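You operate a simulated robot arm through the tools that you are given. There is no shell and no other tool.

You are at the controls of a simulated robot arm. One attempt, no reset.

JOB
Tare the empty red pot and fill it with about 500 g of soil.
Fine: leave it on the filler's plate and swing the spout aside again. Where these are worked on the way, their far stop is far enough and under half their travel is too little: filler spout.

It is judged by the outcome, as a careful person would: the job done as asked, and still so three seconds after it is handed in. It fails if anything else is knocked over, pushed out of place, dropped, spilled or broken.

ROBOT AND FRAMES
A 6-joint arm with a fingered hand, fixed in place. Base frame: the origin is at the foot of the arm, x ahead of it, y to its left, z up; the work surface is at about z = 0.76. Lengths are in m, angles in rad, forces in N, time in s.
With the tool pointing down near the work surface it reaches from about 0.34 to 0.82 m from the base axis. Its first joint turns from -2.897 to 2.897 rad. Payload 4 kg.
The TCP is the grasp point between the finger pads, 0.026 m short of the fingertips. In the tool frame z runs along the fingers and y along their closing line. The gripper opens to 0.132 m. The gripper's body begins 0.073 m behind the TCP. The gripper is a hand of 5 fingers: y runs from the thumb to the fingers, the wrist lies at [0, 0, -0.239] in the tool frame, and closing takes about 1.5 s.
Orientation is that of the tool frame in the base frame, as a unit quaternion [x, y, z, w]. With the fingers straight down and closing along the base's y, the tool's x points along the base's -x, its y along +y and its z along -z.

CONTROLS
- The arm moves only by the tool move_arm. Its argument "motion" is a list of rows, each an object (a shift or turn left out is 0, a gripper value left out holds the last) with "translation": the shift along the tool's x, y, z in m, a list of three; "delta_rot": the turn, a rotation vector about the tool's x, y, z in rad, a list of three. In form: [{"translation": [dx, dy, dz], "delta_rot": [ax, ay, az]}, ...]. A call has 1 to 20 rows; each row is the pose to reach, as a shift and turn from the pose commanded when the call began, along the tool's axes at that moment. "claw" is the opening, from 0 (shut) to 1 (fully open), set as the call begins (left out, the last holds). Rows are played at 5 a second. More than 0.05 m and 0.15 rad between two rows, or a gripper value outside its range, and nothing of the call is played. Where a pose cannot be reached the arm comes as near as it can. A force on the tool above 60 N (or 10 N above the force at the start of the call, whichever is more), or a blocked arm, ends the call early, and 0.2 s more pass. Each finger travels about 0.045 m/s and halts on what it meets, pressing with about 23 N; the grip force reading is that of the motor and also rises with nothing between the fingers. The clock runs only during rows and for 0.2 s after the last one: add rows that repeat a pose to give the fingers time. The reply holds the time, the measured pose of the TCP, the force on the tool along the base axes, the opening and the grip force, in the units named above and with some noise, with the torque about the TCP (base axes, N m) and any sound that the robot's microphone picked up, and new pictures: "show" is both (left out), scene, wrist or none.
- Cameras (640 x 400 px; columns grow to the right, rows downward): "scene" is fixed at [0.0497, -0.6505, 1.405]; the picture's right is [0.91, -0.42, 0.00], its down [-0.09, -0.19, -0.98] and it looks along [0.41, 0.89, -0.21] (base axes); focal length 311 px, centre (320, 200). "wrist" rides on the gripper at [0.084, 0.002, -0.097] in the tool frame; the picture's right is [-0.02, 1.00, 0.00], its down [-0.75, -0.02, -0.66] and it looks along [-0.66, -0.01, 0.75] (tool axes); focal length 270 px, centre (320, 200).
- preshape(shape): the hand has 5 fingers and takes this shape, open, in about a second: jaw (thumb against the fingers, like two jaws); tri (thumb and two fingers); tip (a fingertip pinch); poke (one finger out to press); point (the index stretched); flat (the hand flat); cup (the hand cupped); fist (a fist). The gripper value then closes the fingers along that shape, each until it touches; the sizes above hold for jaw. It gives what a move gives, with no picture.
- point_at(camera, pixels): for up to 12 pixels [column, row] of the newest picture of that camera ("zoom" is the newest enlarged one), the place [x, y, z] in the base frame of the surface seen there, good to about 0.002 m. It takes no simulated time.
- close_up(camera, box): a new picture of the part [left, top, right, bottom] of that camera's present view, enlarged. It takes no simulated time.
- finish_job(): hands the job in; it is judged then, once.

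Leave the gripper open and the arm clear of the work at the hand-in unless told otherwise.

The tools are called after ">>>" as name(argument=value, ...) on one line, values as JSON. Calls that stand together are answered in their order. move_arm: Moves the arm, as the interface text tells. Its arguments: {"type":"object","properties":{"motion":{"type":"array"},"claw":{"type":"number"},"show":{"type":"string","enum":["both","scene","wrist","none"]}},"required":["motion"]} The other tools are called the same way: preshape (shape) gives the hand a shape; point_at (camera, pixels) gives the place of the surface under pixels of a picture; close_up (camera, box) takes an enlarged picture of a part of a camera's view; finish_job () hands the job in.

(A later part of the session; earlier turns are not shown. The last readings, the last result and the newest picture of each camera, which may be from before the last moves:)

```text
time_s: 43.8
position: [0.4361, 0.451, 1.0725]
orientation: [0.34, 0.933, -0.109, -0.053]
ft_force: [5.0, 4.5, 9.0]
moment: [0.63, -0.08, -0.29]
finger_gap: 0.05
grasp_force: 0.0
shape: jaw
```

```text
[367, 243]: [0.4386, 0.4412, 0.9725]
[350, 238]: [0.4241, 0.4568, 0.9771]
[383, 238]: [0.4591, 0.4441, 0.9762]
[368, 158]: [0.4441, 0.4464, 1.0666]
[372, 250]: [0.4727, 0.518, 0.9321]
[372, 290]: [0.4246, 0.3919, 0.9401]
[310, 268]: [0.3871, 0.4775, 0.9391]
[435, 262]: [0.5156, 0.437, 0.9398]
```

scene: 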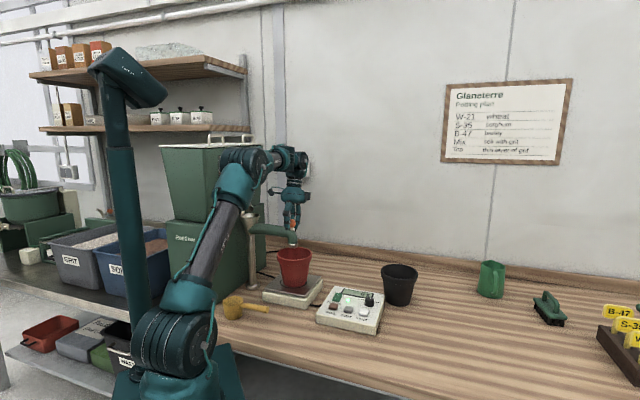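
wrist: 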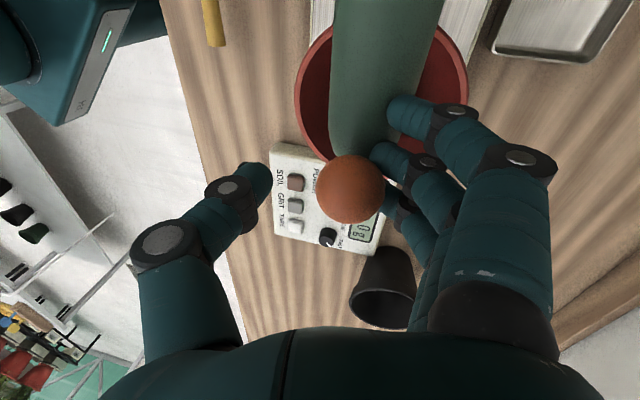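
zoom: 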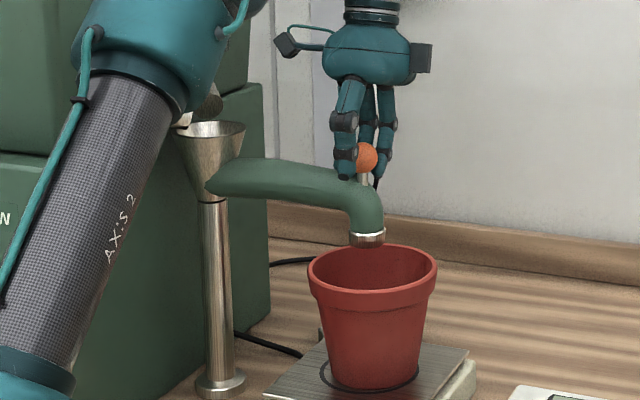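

The outlet centre ≈ (0.444, 0.456) vs. pot centre ≈ (0.449, 0.456): well aligned. I look at the arm's elbow before withdrawing.

>>> close_up(camera="scene", box=[130, 120, 330, 400])

```text
1.43 times, centred on (230, 260) of scene
```

zoom: 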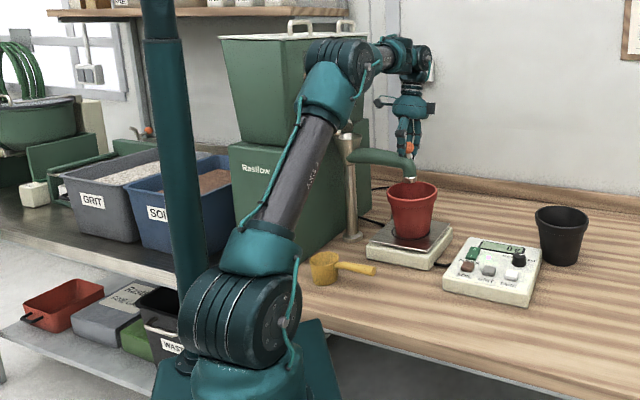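

The elbow is up again, good. I open the hand fully, then raise straight up, bringing the hand upright once clear of the ball.

>>> move_arm(motion=[{"translation": [0, 0.003, 0]}, {"translation": [0, 0.003, 0]}, {"translation": [0, 0.003, 0]}, {"translation": [0, 0.003, 0]}, {"translation": [0, 0.003, 0]}, {"translation": [0, 0.003, 0]}], claw=1)

>>> close_up(camera="scene", box=[220, 180, 340, 290])

```text
time_s: 45.2
position: [0.4371, 0.4548, 1.071]
orientation: [0.34, 0.932, -0.11, -0.054]
ft_force: [-0.1, -0.6, -1.2]
moment: [0.04, 0.0, 0.01]
finger_gap: 0.1318
grasp_force: 0.2
shape: jaw
```

scene: 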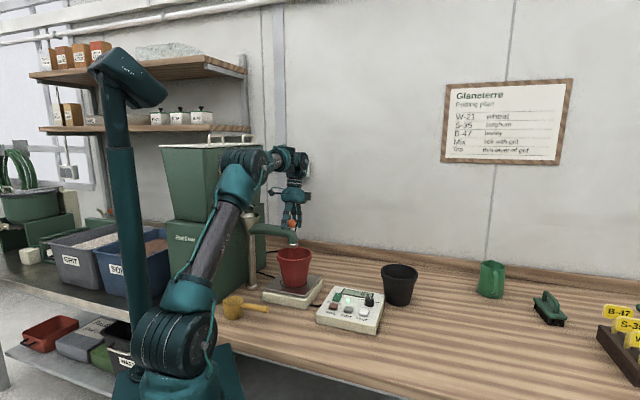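
wrist: 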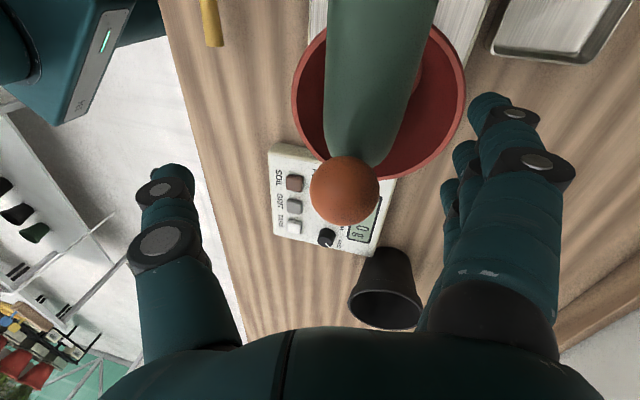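

```text
3.64 times, centred on (280, 235) of scene
```

zoom: 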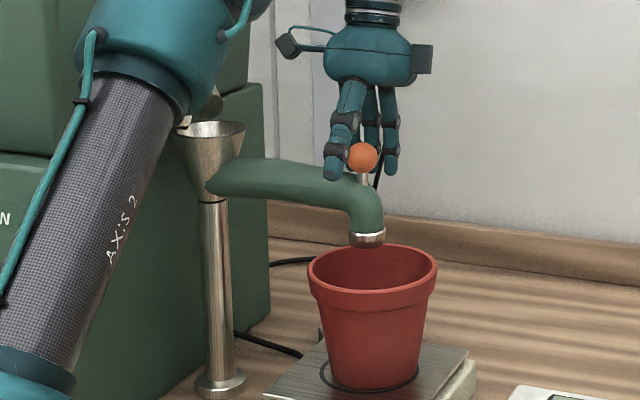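

The spout stays put. I raise the hand 0.10 m straight up and bring it upright.

>>> move_arm(motion=[{"translation": [0.0006, -0.006, -0.0243]}, {"translation": [0.0012, -0.012, -0.0486]}, {"translation": [0.0017, -0.0168, -0.068], "delta_rot": [-0.1, 0, 0]}, {"translation": [0.0022, -0.0215, -0.0875], "delta_rot": [-0.2, 0, 0]}, {"translation": [0.0025, -0.0239, -0.0972], "delta_rot": [-0.25, 0, 0]}, {"translation": [0.0025, -0.0239, -0.0972], "delta_rot": [-0.25, 0, 0]}])

>>> close_up(camera="scene", box=[130, 90, 430, 330])

```text
time_s: 46.6
position: [0.4376, 0.455, 1.1719]
orientation: [0.344, 0.939, 0.008, -0.011]
ft_force: [0.4, -0.8, -0.3]
moment: [0.0, -0.01, -0.02]
finger_gap: 0.1318
grasp_force: 0.1
shape: jaw
```

scene: 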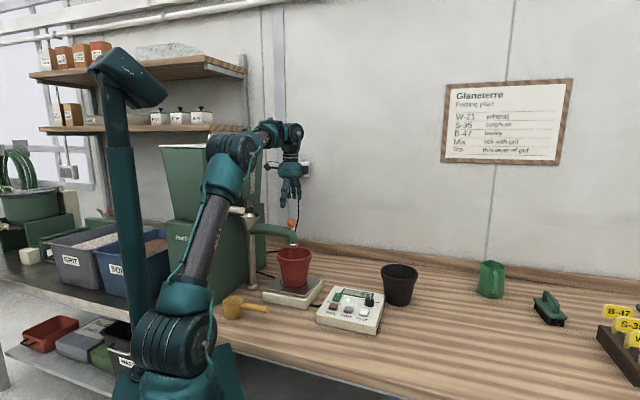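
wrist: 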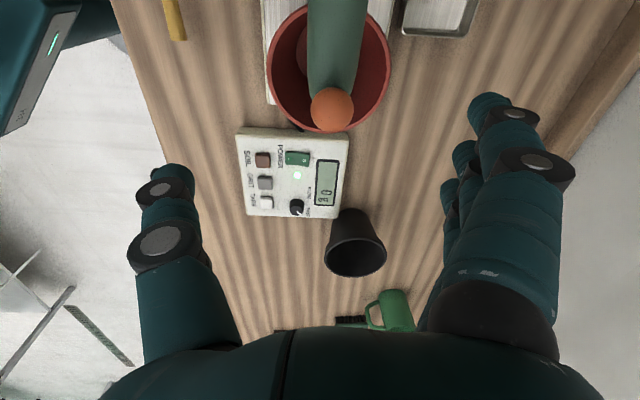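

```text
1.67 times, centred on (280, 210) of scene
```

zoom: 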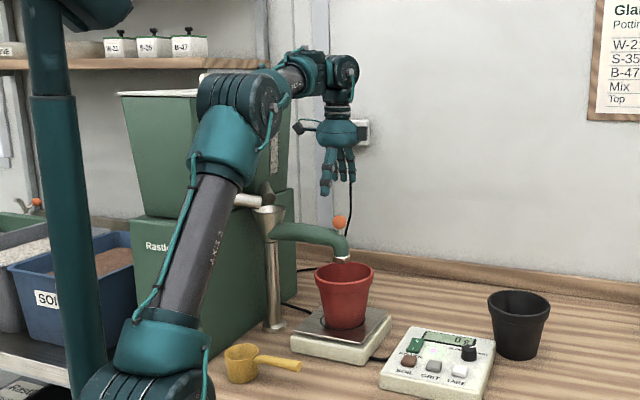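

All clear. I move away to above the SOIL button side, at about (0.505, 0.24, 1.06), levelling and turning the hand toward azimuth 25°.

>>> move_arm(motion=[{"translation": [-0.0238, -0.0151, 0], "delta_rot": [0.001, -0.003, 0.054]}, {"translation": [-0.0476, -0.0302, 0], "delta_rot": [0.002, -0.006, 0.108]}, {"translation": [-0.0714, -0.0453, 0], "delta_rot": [0.003, -0.01, 0.162]}, {"translation": [-0.0952, -0.0604, 0.013], "delta_rot": [0.004, -0.013, 0.216]}, {"translation": [-0.1189, -0.0754, 0.035], "delta_rot": [0.005, -0.016, 0.271]}, {"translation": [-0.1427, -0.0905, 0.058], "delta_rot": [0.006, -0.02, 0.325]}, {"translation": [-0.1665, -0.1056, 0.082], "delta_rot": [0.007, -0.023, 0.379]}, {"translation": [-0.1903, -0.1207, 0.106], "delta_rot": [0.0075, -0.026, 0.433]}], show="none")

>>> preshape(shape="poke")

>>> close_up(camera="scene", box=[200, 130, 440, 340])

```text
time_s: 48.4
position: [0.5491, 0.2671, 1.1177]
orientation: [0.537, 0.843, -0.009, -0.004]
ft_force: [0.6, 0.1, -0.5]
moment: [-0.01, 0.01, 0.01]
finger_gap: 0.1316
grasp_force: 0.2
shape: jaw
out of reach, approached as far as the arm can: row 5, 6, 7, 8
```

```text
time_s: 49.3
position: [0.5482, 0.2655, 1.118]
orientation: [0.538, 0.843, -0.01, -0.003]
ft_force: [-0.4, -0.1, -0.1]
moment: [0.02, 0.02, 0.0]
finger_gap: 0.0
grasp_force: 0.1
shape: poke
```

```text
1.90 times, centred on (320, 235) of scene
```

zoom: 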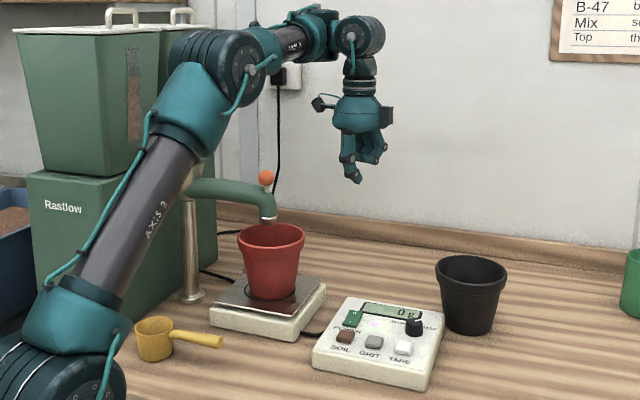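

Again a limit is reported: the hand stopped at (0.548, 0.266, 1.118), so some joint is in an awkward branch. I measure the arm's joints to understand.

>>> point_at(camera="zoom", pixels=[[243, 72], [205, 60], [255, 65], [270, 42], [295, 42], [320, 30], [352, 38], [360, 65], [361, 85], [150, 220], [85, 330], [215, 50]])

>>> move_arm(motion=[{"translation": [0, 0, 0]}])

```text
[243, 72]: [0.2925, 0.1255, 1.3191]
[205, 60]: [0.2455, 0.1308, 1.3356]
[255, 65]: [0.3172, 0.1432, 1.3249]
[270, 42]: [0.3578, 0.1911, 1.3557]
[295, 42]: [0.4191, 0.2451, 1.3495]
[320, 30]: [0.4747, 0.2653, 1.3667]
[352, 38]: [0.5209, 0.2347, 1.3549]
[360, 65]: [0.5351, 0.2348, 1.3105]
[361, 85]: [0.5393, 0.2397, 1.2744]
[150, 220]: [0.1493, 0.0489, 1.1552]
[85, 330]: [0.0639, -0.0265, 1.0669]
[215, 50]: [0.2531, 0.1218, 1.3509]
```

```text
time_s: 49.7
position: [0.5494, 0.2659, 1.1182]
orientation: [0.538, 0.843, -0.01, -0.005]
ft_force: [0.5, -0.9, 0.5]
moment: [0.01, 0.05, 0.01]
finger_gap: 0.0
grasp_force: 0.1
shape: poke
```

scene: 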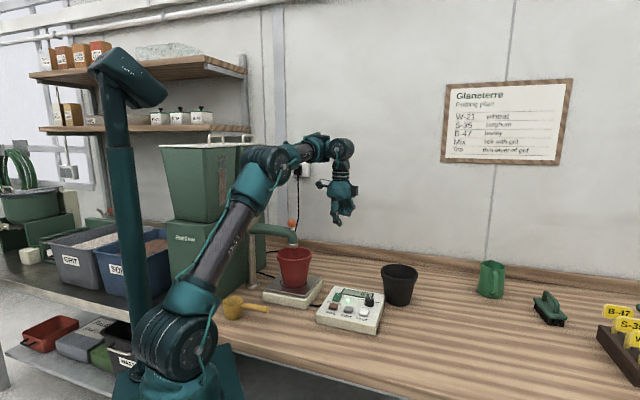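
wrist: 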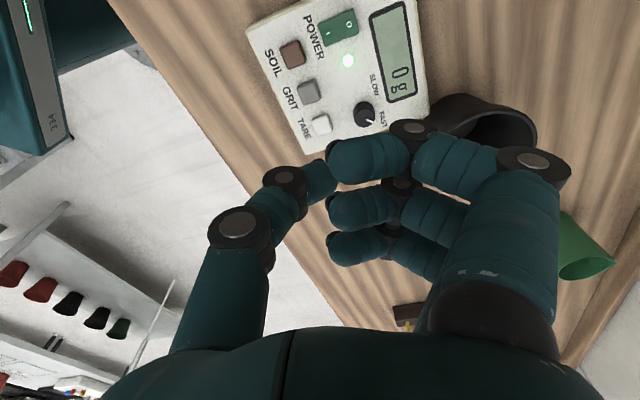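

I zoom on the forearm and wrist to compare with the earlier configuration.

>>> close_up(camera="scene", box=[220, 110, 380, 230])

```text
3.33 times, centred on (300, 170) of scene
```

zoom: 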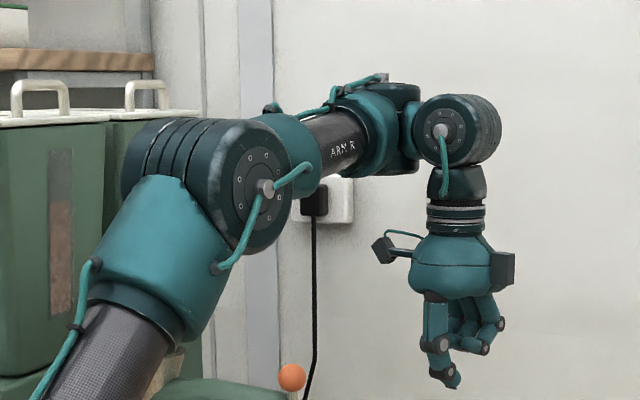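

The elbow is up and the wrist looks normal. I test small moves to see which direction is limited: first 0.03 m straight down.

>>> move_arm(motion=[{"translation": [0, 0, 0.015]}, {"translation": [0, 0, 0.03]}], show="none")

>>> move_arm(motion=[{"translation": [-0.015, 0, 0]}, {"translation": [-0.03, 0, 0]}], show="none")

```text
time_s: 50.3
position: [0.5664, 0.2736, 1.1055]
orientation: [0.538, 0.843, -0.006, -0.002]
ft_force: [-0.5, 0.5, 0.8]
moment: [0.0, 0.02, -0.01]
finger_gap: 0.0
grasp_force: 0.0
shape: poke
out of reach, approached as far as the arm can: row 1, 2
```

```text
time_s: 50.9
position: [0.5796, 0.2454, 1.1054]
orientation: [0.538, 0.843, -0.004, -0.001]
ft_force: [0.5, -0.2, -0.2]
moment: [-0.01, 0.01, 0.01]
finger_gap: 0.0002
grasp_force: 0.0
shape: poke
```

I look closer at the wrist joints, since the hand seems laterally offset from the forearm compared with before.

>>> close_up(camera="scene", box=[290, 110, 380, 200])

>>> move_arm(motion=[{"translation": [0, 0, 0]}])

```text
4.44 times, centred on (335, 155) of scene
```

zoom: 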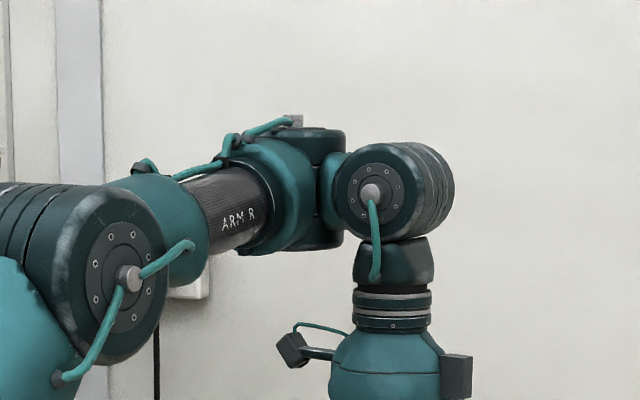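

```text
time_s: 51.3
position: [0.5791, 0.2462, 1.1064]
orientation: [0.538, 0.843, -0.004, -0.002]
ft_force: [0.4, 0.1, 0.0]
moment: [0.0, 0.04, -0.01]
finger_gap: 0.0001
grasp_force: 0.0
shape: poke
```

scene: 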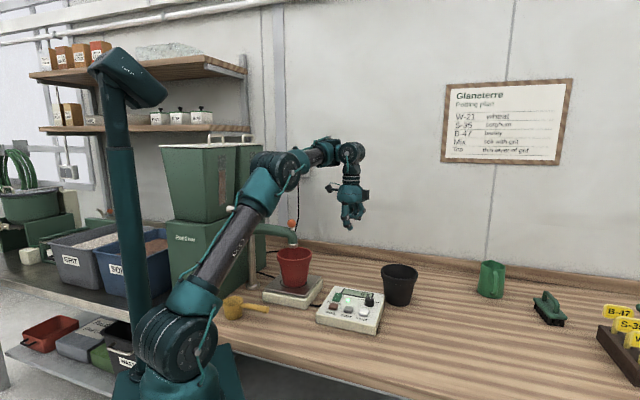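
wrist: 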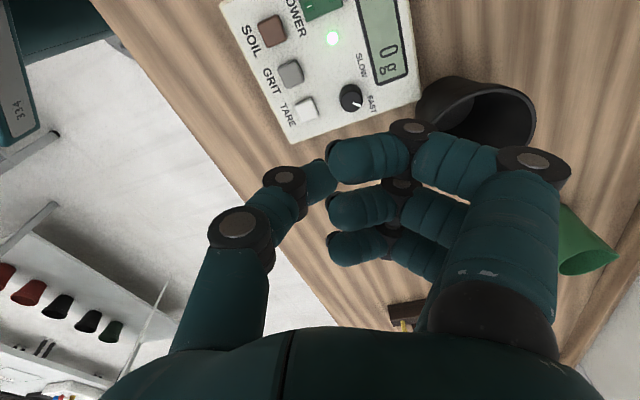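

Now I understand: the wrist's first joint has swung about 90° (the neck to the hand points sideways, right of the forearm), which locks the forearm level. To unwind it, I lean the hand to the right about 20° and then sweep that lean round to the forward direction, which should carry that joint back. TCP stays in place, in free space.

>>> move_arm(motion=[{"translation": [0, 0, 0], "delta_rot": [-0.0132, -0.1159, 0]}, {"translation": [0, 0, 0], "delta_rot": [-0.0264, -0.2317, 0]}, {"translation": [0, 0, 0], "delta_rot": [-0.0396, -0.3476, 0]}, {"translation": [0, 0, 0], "delta_rot": [-0.0396, -0.3476, 0]}])

>>> close_up(camera="scene", box=[270, 110, 390, 230])

```text
time_s: 52.3
position: [0.5791, 0.2437, 1.1055]
orientation: [0.529, 0.83, -0.08, 0.156]
ft_force: [-1.1, -0.4, -0.3]
moment: [0.0, 0.02, 0.02]
finger_gap: 0.0001
grasp_force: 0.0
shape: poke
```

scene: 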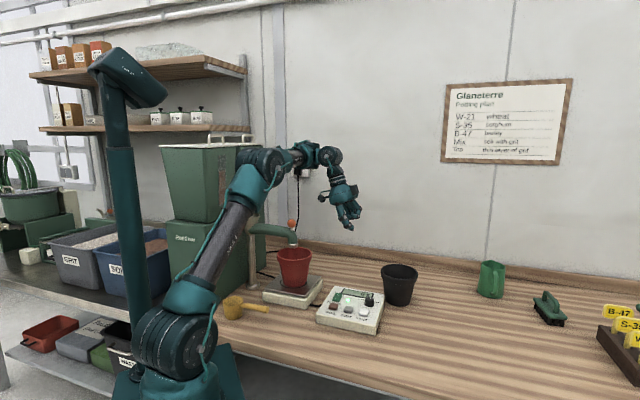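
wrist: 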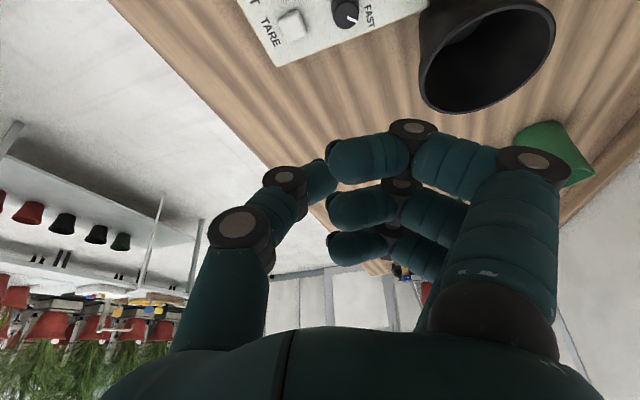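

```text
3.33 times, centred on (330, 170) of scene
```

zoom: 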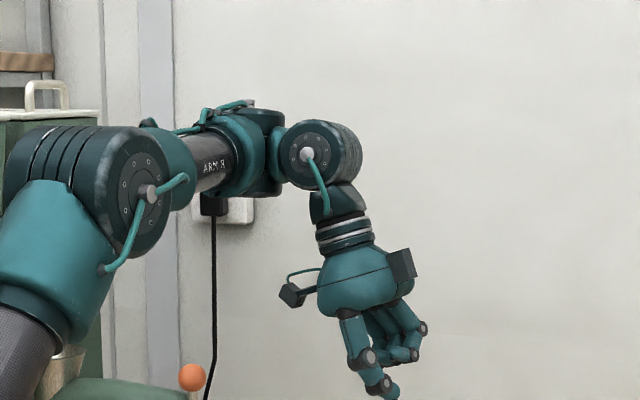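

The hand leans right as planned. Now I sweep the lean round from right to forward, holding the hand's heading, in small steps.

>>> move_arm(motion=[{"translation": [0, 0, 0], "delta_rot": [-0.064, 0.0205, 0.0117]}, {"translation": [0, 0, 0], "delta_rot": [-0.128, 0.0409, 0.0233]}, {"translation": [0, 0, 0], "delta_rot": [-0.179, 0.0844, 0.033]}, {"translation": [0, 0, 0], "delta_rot": [-0.2306, 0.1279, 0.043]}, {"translation": [0, 0, 0], "delta_rot": [-0.2617, 0.188, 0.0497]}, {"translation": [0, 0, 0], "delta_rot": [-0.2928, 0.2481, 0.0564]}, {"translation": [0, 0, 0], "delta_rot": [-0.2989, 0.316, 0.0588]}, {"translation": [0, 0, 0], "delta_rot": [-0.305, 0.3838, 0.0612]}, {"translation": [0, 0, 0], "delta_rot": [-0.305, 0.3838, 0.0612]}])

>>> close_up(camera="scene", box=[270, 110, 390, 230])

```text
time_s: 54.3
position: [0.5783, 0.2462, 1.1058]
orientation: [0.531, 0.83, 0.154, 0.076]
ft_force: [0.0, 0.0, -0.2]
moment: [0.0, 0.0, 0.02]
finger_gap: 0.0001
grasp_force: 0.1
shape: poke
out of reach, approached as far as the arm can: row 1, 2
```

scene: 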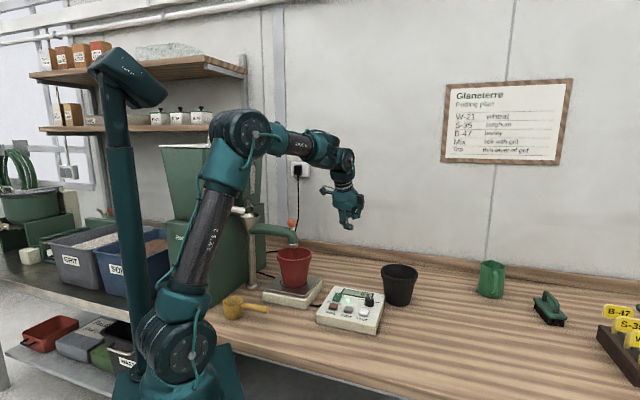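
wrist: 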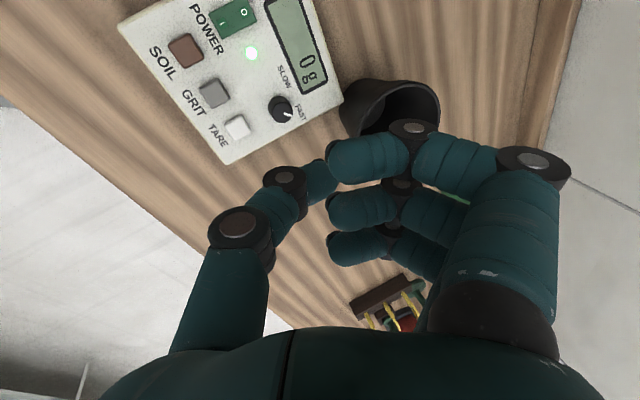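

```text
3.33 times, centred on (330, 170) of scene
```

zoom: 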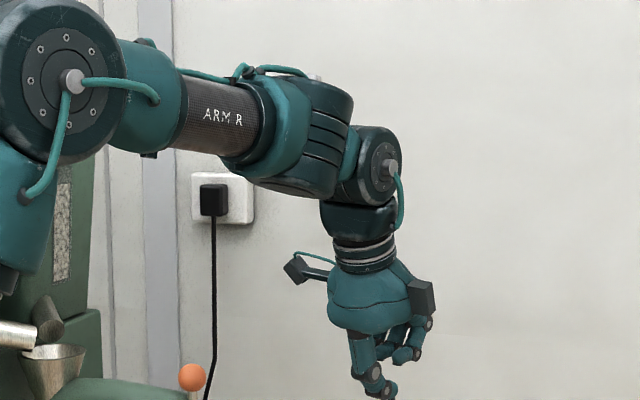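

The arm is back in its good configuration: neck forward, forearm sloping down. Now I move in and down toward SOIL and bring the hand upright, aiming for TCP (0.513, 0.238, 0.95).

>>> move_arm(motion=[{"translation": [0.0024, -0.0186, 0.0211]}, {"translation": [0.0049, -0.0371, 0.0422]}, {"translation": [0.0073, -0.0557, 0.0633], "delta_rot": [0.0869, -0.01, 0]}, {"translation": [0.0097, -0.0743, 0.0845], "delta_rot": [0.1738, -0.02, 0]}, {"translation": [0.0122, -0.0928, 0.1056], "delta_rot": [0.2608, -0.03, 0]}, {"translation": [0.0146, -0.1114, 0.1267], "delta_rot": [0.3477, -0.0402, 0]}, {"translation": [0.0146, -0.1114, 0.1267], "delta_rot": [0.3477, -0.0402, 0]}])

>>> close_up(camera="scene", box=[230, 200, 420, 340])

```text
time_s: 55.9
position: [0.5143, 0.2385, 0.9492]
orientation: [0.538, 0.843, -0.003, -0.002]
ft_force: [-0.4, 0.2, 0.2]
moment: [0.01, 0.01, 0.02]
finger_gap: 0.0
grasp_force: 0.1
shape: poke
```

scene: 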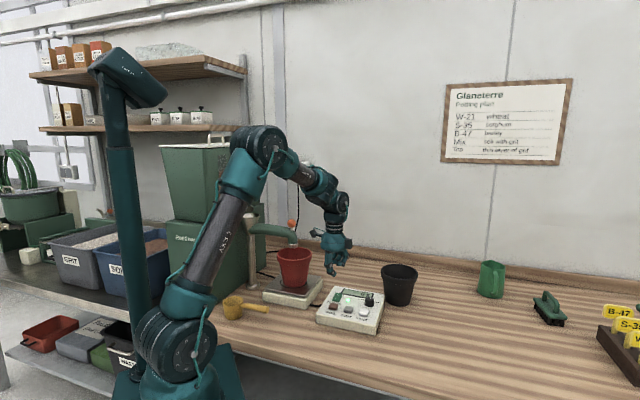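
wrist: 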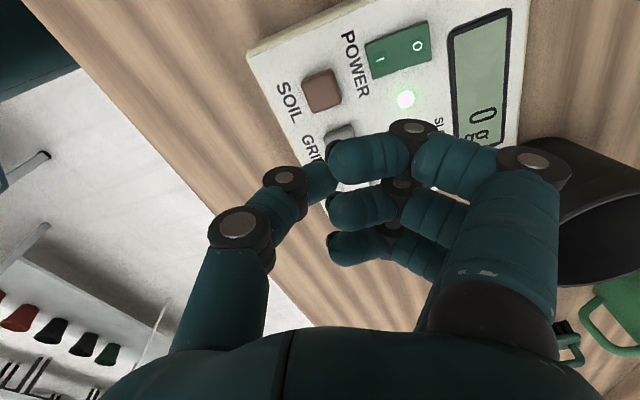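

```text
2.86 times, centred on (325, 270) of scene
```

zoom: 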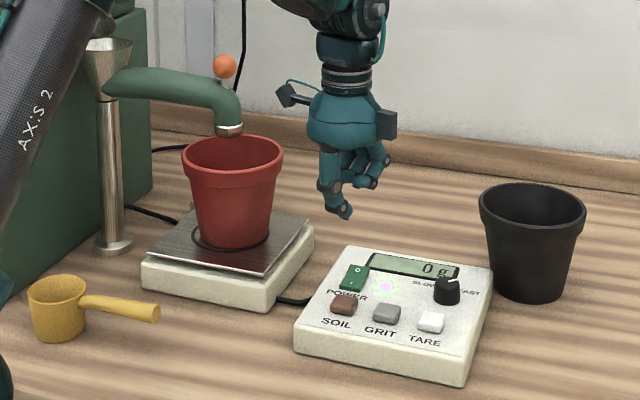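

Now the thumb is above SOIL. I descend to hover about 8 mm above the button.

>>> move_arm(motion=[{"translation": [0, 0, 0.035]}, {"translation": [0, 0, 0.07]}, {"translation": [0, 0, 0.095]}, {"translation": [0, 0, 0.103]}, {"translation": [0, 0, 0.103]}])

>>> close_up(camera="scene", box=[250, 220, 410, 340])

```text
time_s: 57.1
position: [0.5116, 0.2367, 0.847]
orientation: [0.537, 0.843, -0.004, -0.002]
ft_force: [0.0, -0.4, -0.1]
moment: [-0.02, -0.03, -0.02]
finger_gap: 0.0
grasp_force: 0.0
shape: poke
```

scene: 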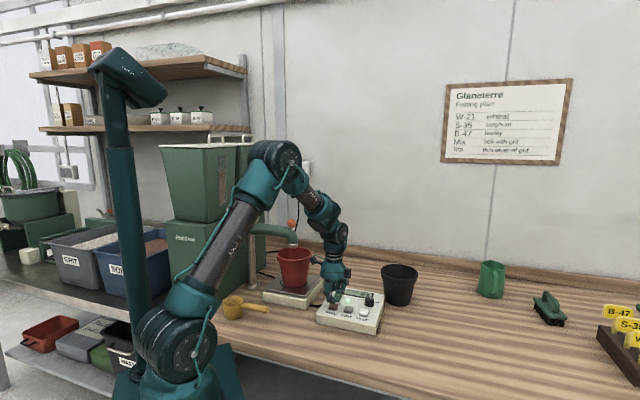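
wrist: 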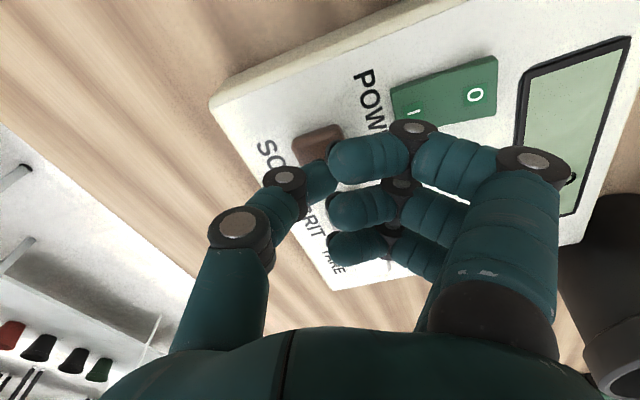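

```text
3.33 times, centred on (330, 280) of scene
```

zoom: 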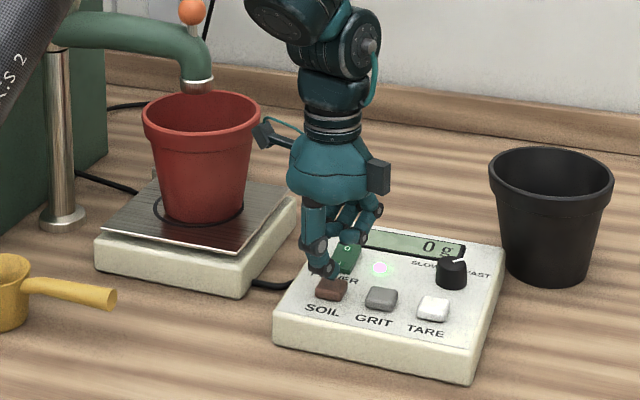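

Display 0 g, outlet over the pot, thumb 8 mm above SOIL. I make a very short press (down 11 mm, then straight back up) to learn how the button behaves and how fast FAST is.

>>> move_arm(motion=[{"translation": [0, 0, 0.011]}, {"translation": [0, 0, -0.002]}], show="scene")

>>> close_up(camera="scene", box=[250, 200, 410, 320])

```text
time_s: 57.7
position: [0.5123, 0.237, 0.8488]
orientation: [0.537, 0.843, -0.004, -0.002]
ft_force: [0.4, 0.3, 0.1]
moment: [-0.01, 0.02, 0.01]
finger_gap: 0.0
grasp_force: 0.0
shape: poke
```

scene: 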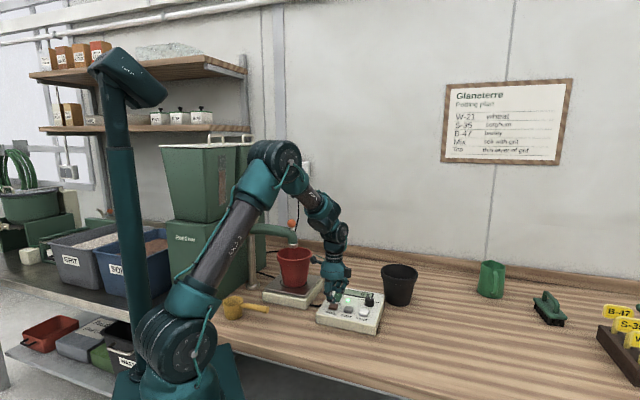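

```text
3.33 times, centred on (330, 260) of scene
```

zoom: 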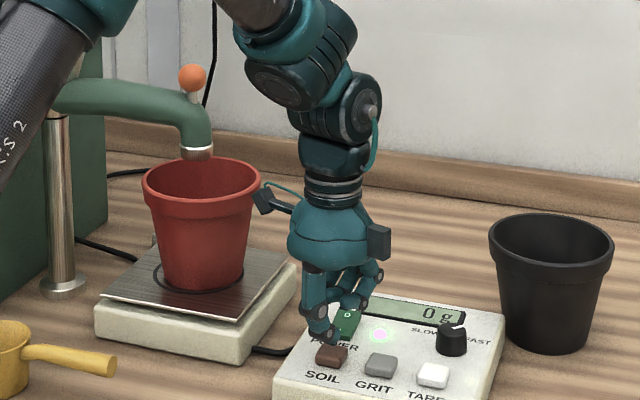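

No click and still 0 g: the press was too shallow. I press a little deeper (14 mm down) for one extra step.

>>> move_arm(motion=[{"translation": [0, 0, 0.012]}, {"translation": [0, 0, 0.0145]}, {"translation": [0, 0, 0]}], show="scene")

>>> close_up(camera="scene", box=[250, 200, 410, 320])

```text
time_s: 58.5
position: [0.5134, 0.2379, 0.8481]
orientation: [0.538, 0.843, -0.003, -0.001]
ft_force: [0.0, -0.1, 0.1]
moment: [-0.04, -0.01, 0.04]
finger_gap: 0.0
grasp_force: 0.1
shape: poke
heard: click
```

scene: 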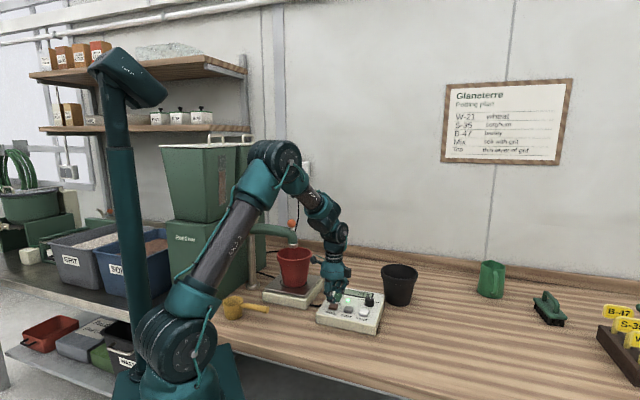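

```text
3.33 times, centred on (330, 260) of scene
```

zoom: 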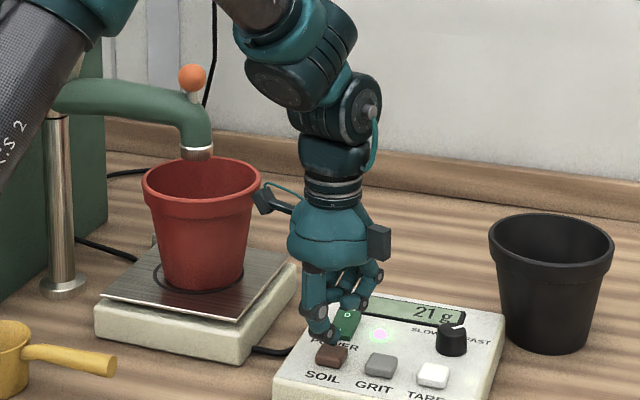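

A click, and the display shows 21 g. I hold still for a moment to see whether flow has stopped (hold-to-run) or continues.

>>> move_arm(motion=[{"translation": [0, 0, 0]}], show="scene")

>>> close_up(camera="scene", box=[330, 270, 400, 310])

```text
time_s: 58.9
position: [0.5118, 0.2375, 0.8482]
orientation: [0.538, 0.843, -0.003, -0.001]
ft_force: [-0.4, -0.1, 0.3]
moment: [-0.02, 0.01, -0.01]
finger_gap: 0.0001
grasp_force: 0.1
shape: poke
```

scene: 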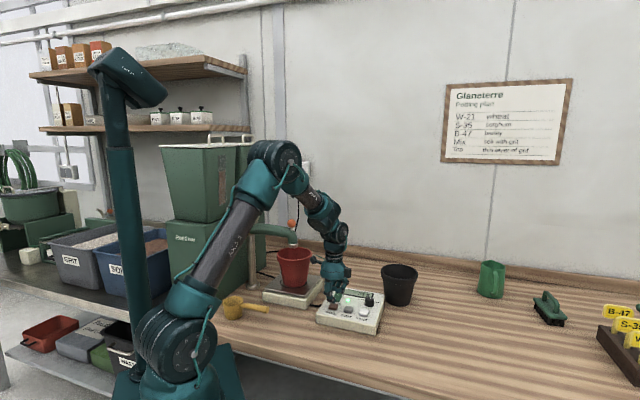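

```text
9.14 times, centred on (365, 290) of scene
```

zoom: 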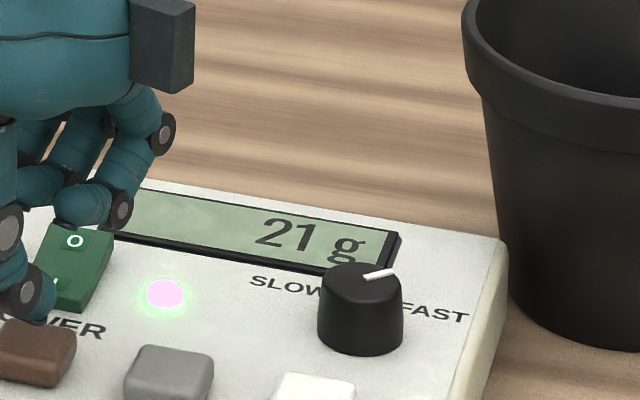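

Stable at 21 g: the button is hold-to-run. I press again, holding about 1 s longer, to calibrate the rate.

>>> move_arm(motion=[{"translation": [0, 0, 0.012]}, {"translation": [0, 0, 0.0145]}, {"translation": [0, 0, 0.0145]}, {"translation": [0, 0, 0.0145]}, {"translation": [0, 0, 0.0145]}, {"translation": [0, 0, 0.0145]}, {"translation": [0, 0, 0.0145]}, {"translation": [0, 0, 0]}], show="scene")

>>> close_up(camera="scene", box=[250, 200, 410, 320])

```text
time_s: 60.7
position: [0.5134, 0.236, 0.8475]
orientation: [0.537, 0.843, -0.003, -0.002]
ft_force: [-1.2, 0.1, 0.0]
moment: [-0.01, 0.02, 0.03]
finger_gap: 0.0
grasp_force: 0.0
shape: poke
heard: click
```

scene: 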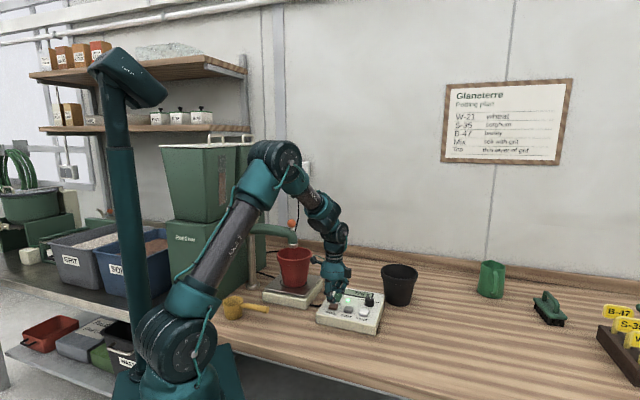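

```text
3.33 times, centred on (330, 260) of scene
```

zoom: 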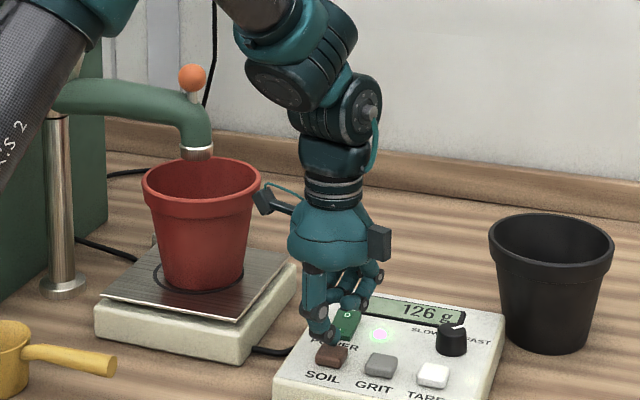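

126 g: 5 extra steps added 84 g, so about 16.8 g per 0.2 s step. I now hold for 12 extra steps (expect ≈ +222 g → ≈ 348 g).

>>> move_arm(motion=[{"translation": [0, 0, 0.012]}, {"translation": [0, 0, 0.0145]}, {"translation": [0, 0, 0.0145]}, {"translation": [0, 0, 0.0145]}, {"translation": [0, 0, 0.0145]}, {"translation": [0, 0, 0.0145]}, {"translation": [0, 0, 0.0145]}, {"translation": [0, 0, 0.0145]}, {"translation": [0, 0, 0.0145]}, {"translation": [0, 0, 0.0145]}, {"translation": [0, 0, 0.0145]}, {"translation": [0, 0, 0.0145]}, {"translation": [0, 0, 0.0145]}, {"translation": [0, 0, 0.0145]}, {"translation": [0, 0, 0]}], show="scene")

>>> close_up(camera="scene", box=[250, 200, 410, 320])

```text
time_s: 63.9
position: [0.5132, 0.2379, 0.8477]
orientation: [0.537, 0.843, -0.003, -0.002]
ft_force: [0.1, -0.2, -0.2]
moment: [0.0, 0.05, 0.03]
finger_gap: 0.0
grasp_force: 0.0
shape: poke
heard: click
```

scene: 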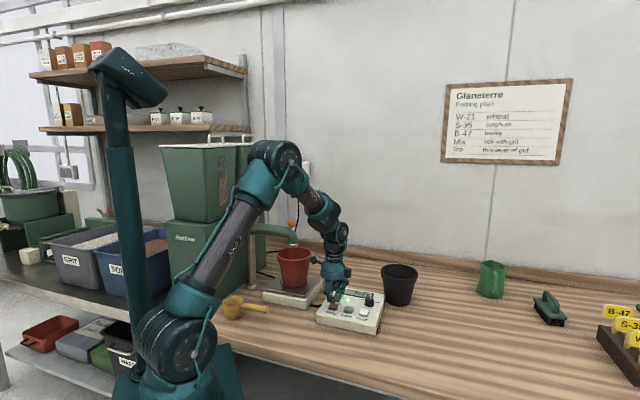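

```text
3.33 times, centred on (330, 260) of scene
```

zoom: 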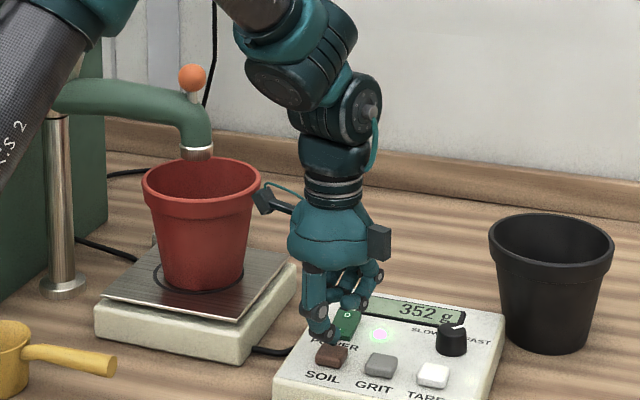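

352 g, about 17 g per step. Seven extra steps should bring it to ≈ 492–493 g, close to 500.

>>> move_arm(motion=[{"translation": [0, 0, 0.012]}, {"translation": [0, 0, 0.0145]}, {"translation": [0, 0, 0.0145]}, {"translation": [0, 0, 0.0145]}, {"translation": [0, 0, 0.0145]}, {"translation": [0, 0, 0.0145]}, {"translation": [0, 0, 0.0145]}, {"translation": [0, 0, 0.0145]}, {"translation": [0, 0, 0.0145]}, {"translation": [0, 0, 0]}], show="scene")

>>> close_up(camera="scene", box=[250, 200, 410, 320])

```text
time_s: 66.1
position: [0.5129, 0.2368, 0.8487]
orientation: [0.538, 0.843, -0.003, -0.001]
ft_force: [0.1, -0.4, 1.2]
moment: [0.01, 0.01, -0.01]
finger_gap: 0.0
grasp_force: 0.1
shape: poke
heard: click
```

scene: 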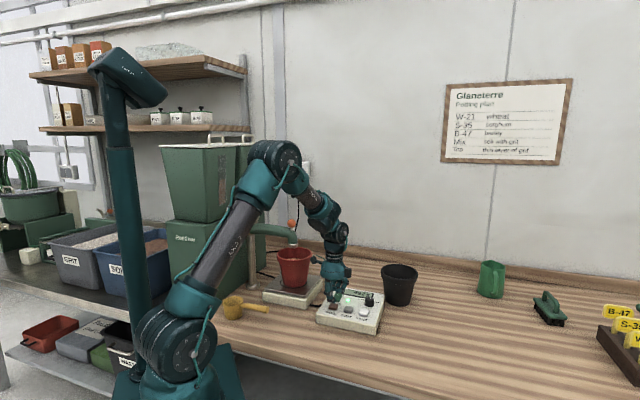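

```text
3.33 times, centred on (330, 260) of scene
```

zoom: 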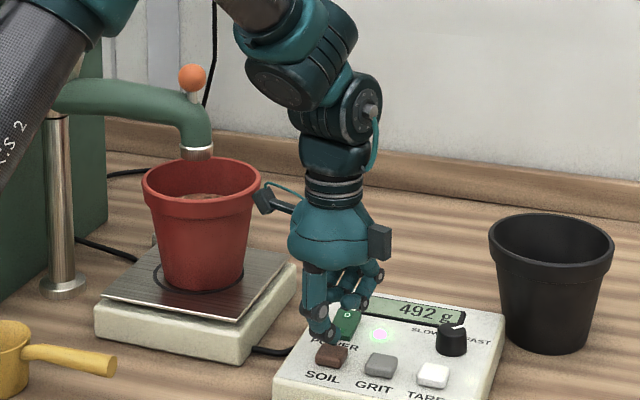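

The display reads 492 g, about 500 g, with soil visible in the pot and nothing spilled. Now the spout must go back. I raise the hand from the panel 0.15 m and open it into the jaw shape again.

>>> move_arm(motion=[{"translation": [0, 0, -0.04]}, {"translation": [0, 0, -0.08]}, {"translation": [0, 0, -0.12]}, {"translation": [0, 0, -0.15]}], show="scene")

>>> close_up(camera="scene", box=[240, 200, 410, 330])

>>> preshape(shape="jaw")

```text
time_s: 67.1
position: [0.5135, 0.236, 0.9978]
orientation: [0.538, 0.843, -0.002, -0.002]
ft_force: [0.2, 0.0, -0.1]
moment: [-0.01, 0.01, 0.01]
finger_gap: 0.0001
grasp_force: 0.1
shape: poke
```

scene: 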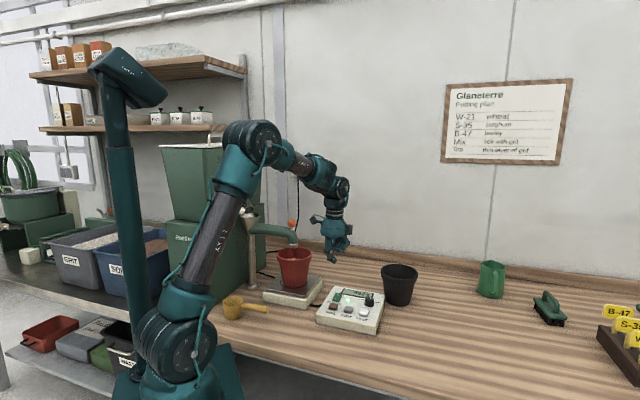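

```text
3.08 times, centred on (325, 265) of scene
```

zoom: 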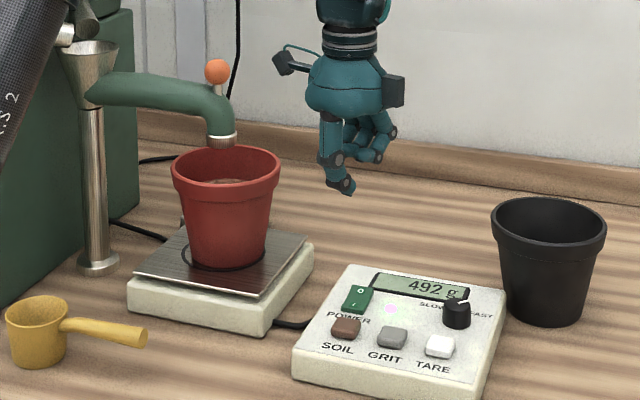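

```text
time_s: 68.0
position: [0.5138, 0.2378, 0.9991]
orientation: [0.538, 0.843, -0.003, -0.002]
ft_force: [-0.4, -0.2, 0.9]
moment: [0.04, -0.03, -0.01]
finger_gap: 0.132
grasp_force: 0.0
shape: jaw
```

492 g is steady. I move to the base side of the ball at (0.345, 0.345, 1.11), closing line toward azimuth 44°, and then lean the hand 15° outward to keep the wrist in its good configuration.

>>> move_arm(motion=[{"translation": [0.028, -0.0179, -0.0187], "delta_rot": [0, 0, -0.0555]}, {"translation": [0.0559, -0.0358, -0.0373], "delta_rot": [0, 0, -0.111]}, {"translation": [0.0839, -0.0537, -0.056], "delta_rot": [0, 0, -0.1665]}, {"translation": [0.1119, -0.0715, -0.0747], "delta_rot": [0, 0, -0.222]}, {"translation": [0.1398, -0.0894, -0.0933], "delta_rot": [0, 0, -0.2775]}, {"translation": [0.1678, -0.1073, -0.112], "delta_rot": [0, 0, -0.333]}, {"translation": [0.1678, -0.1073, -0.112], "delta_rot": [0, 0, -0.333]}], show="none", claw=1)

>>> move_arm(motion=[{"translation": [0, 0, 0], "delta_rot": [-0.087, 0, 0]}, {"translation": [0, 0, 0], "delta_rot": [-0.174, 0, 0]}, {"translation": [0, 0, 0], "delta_rot": [-0.26, 0, 0]}, {"translation": [0, 0, 0], "delta_rot": [-0.26, 0, 0]}])

>>> close_up(camera="scene", box=[200, 130, 340, 270])

```text
time_s: 69.6
position: [0.3469, 0.3452, 1.1117]
orientation: [0.391, 0.92, -0.003, -0.002]
ft_force: [0.0, -0.4, 0.9]
moment: [0.05, 0.04, -0.02]
finger_gap: 0.1319
grasp_force: 0.0
shape: jaw
```

```text
time_s: 70.6
position: [0.3476, 0.3443, 1.111]
orientation: [0.388, 0.913, 0.117, 0.049]
ft_force: [0.2, 0.7, -0.6]
moment: [0.01, 0.0, -0.02]
finger_gap: 0.1319
grasp_force: 0.0
shape: jaw
```

scene: 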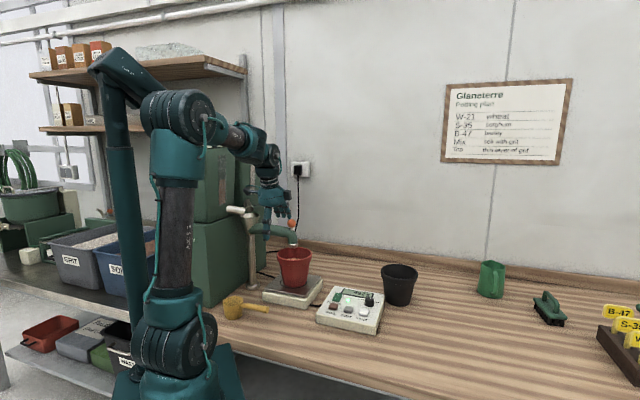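
wrist: 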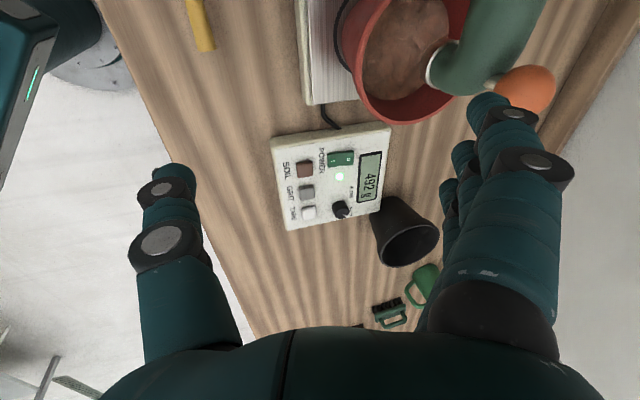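

```text
2.86 times, centred on (270, 200) of scene
```

zoom: 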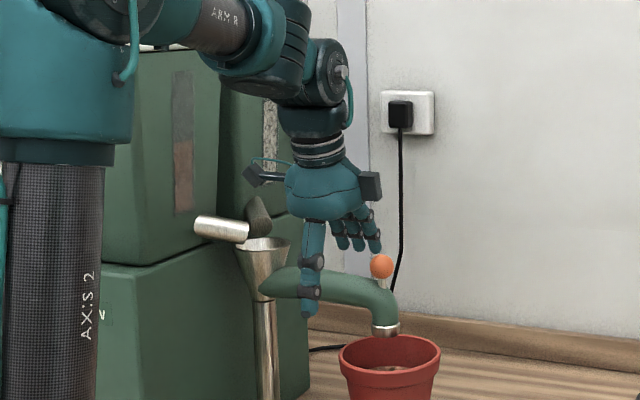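

The ball is just outside the fingers at wrist (525, 88). I measure it.

>>> point_at(camera="wrist", pixels=[[525, 88], [540, 80], [520, 75], [548, 90]])

>>> point_at(camera="zoom", pixels=[[381, 266], [372, 266], [391, 266], [381, 256], [385, 328]])

```text
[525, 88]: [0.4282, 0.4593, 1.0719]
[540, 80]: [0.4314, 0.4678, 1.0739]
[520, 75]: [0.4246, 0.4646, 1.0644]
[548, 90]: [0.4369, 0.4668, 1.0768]
```

```text
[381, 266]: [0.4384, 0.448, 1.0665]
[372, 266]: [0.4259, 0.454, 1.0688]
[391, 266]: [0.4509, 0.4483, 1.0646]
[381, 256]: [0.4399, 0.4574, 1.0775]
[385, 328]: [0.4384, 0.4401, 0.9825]
```

Ball ≈ (0.443, 0.462, 1.065). I move outward over it at z 1.11 (finger tips pass at ≈ 1.10, above the ball's top at 1.08).

>>> move_arm(motion=[{"translation": [0.0035, 0.0288, 0.0075]}, {"translation": [0.007, 0.0576, 0.015]}, {"translation": [0.0105, 0.0865, 0.0225]}, {"translation": [0.014, 0.1153, 0.03]}, {"translation": [0.0175, 0.1441, 0.0375]}, {"translation": [0.0175, 0.1441, 0.0375]}])

>>> close_up(camera="scene", box=[200, 120, 340, 260])

```text
time_s: 72.0
position: [0.4422, 0.462, 1.1115]
orientation: [0.387, 0.913, 0.117, 0.048]
ft_force: [-0.5, 0.6, -1.5]
moment: [0.01, 0.0, 0.01]
finger_gap: 0.132
grasp_force: 0.0
shape: jaw
```

scene: 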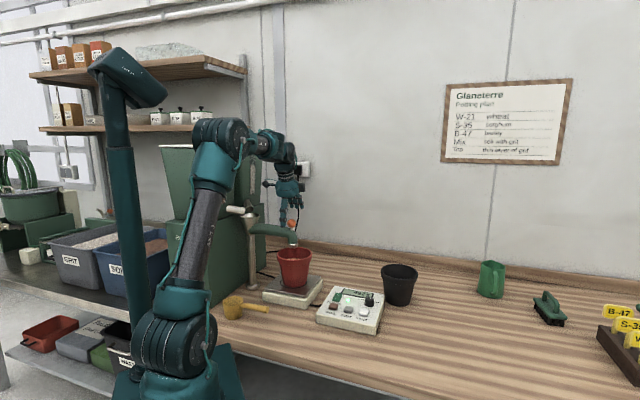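
wrist: 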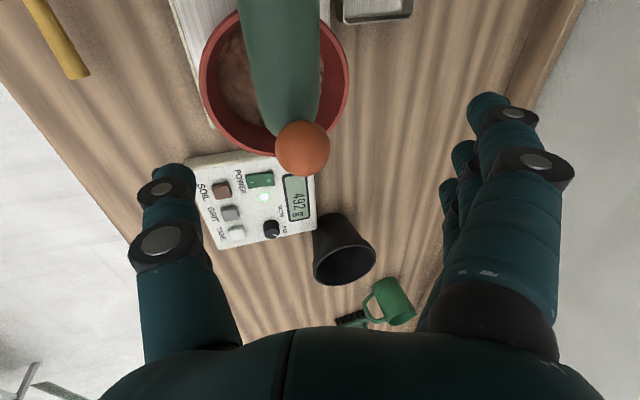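

```text
2.86 times, centred on (270, 190) of scene
```

zoom: 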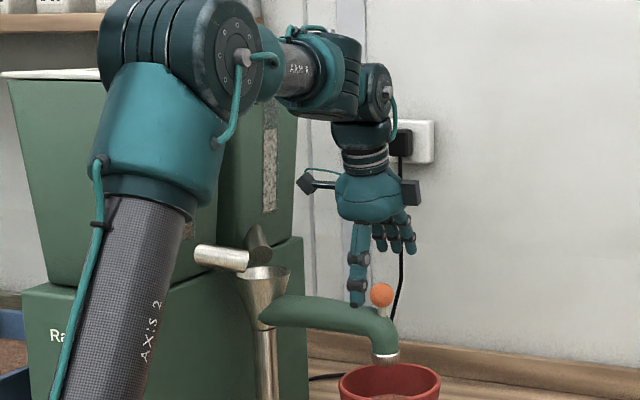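

The ball is between thumb and fingers. I measure it once more from here, then descend.

>>> point_at(camera="wrist", pixels=[[302, 148], [280, 148], [324, 148], [302, 170]])

>>> move_arm(motion=[{"translation": [0, -0.0024, 0.0092]}, {"translation": [0, -0.0048, 0.0184]}, {"translation": [0, -0.0072, 0.0276]}, {"translation": [-0.0001, -0.0096, 0.0368]}, {"translation": [-0.0001, -0.0096, 0.0368]}])

```text
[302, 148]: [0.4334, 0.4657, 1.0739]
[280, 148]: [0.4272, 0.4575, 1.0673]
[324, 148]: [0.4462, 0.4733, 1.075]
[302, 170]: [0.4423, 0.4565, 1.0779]
```

```text
time_s: 73.2
position: [0.4408, 0.4615, 1.0738]
orientation: [0.387, 0.913, 0.116, 0.048]
ft_force: [-0.6, -0.3, -0.3]
moment: [-0.01, -0.02, -0.01]
finger_gap: 0.132
grasp_force: 0.0
shape: jaw
```

scene: 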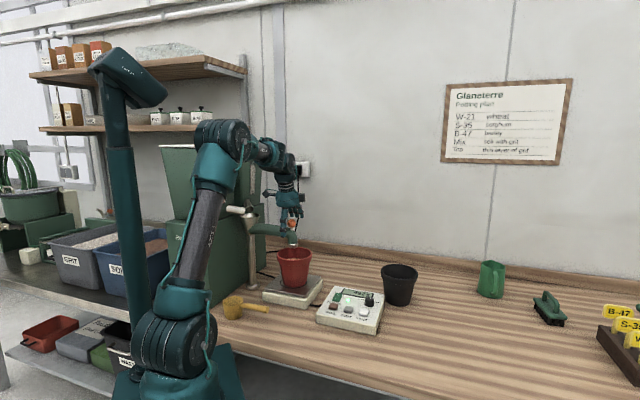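
wrist: 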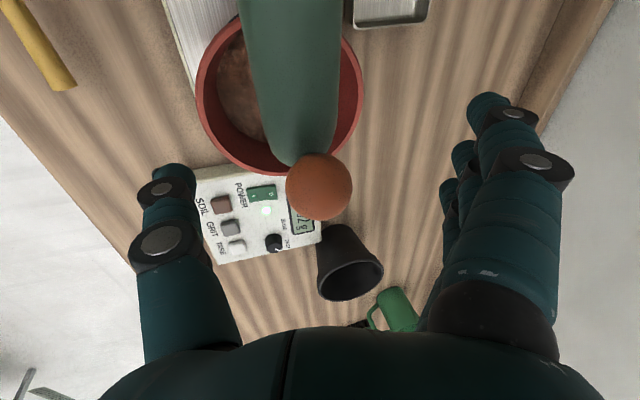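

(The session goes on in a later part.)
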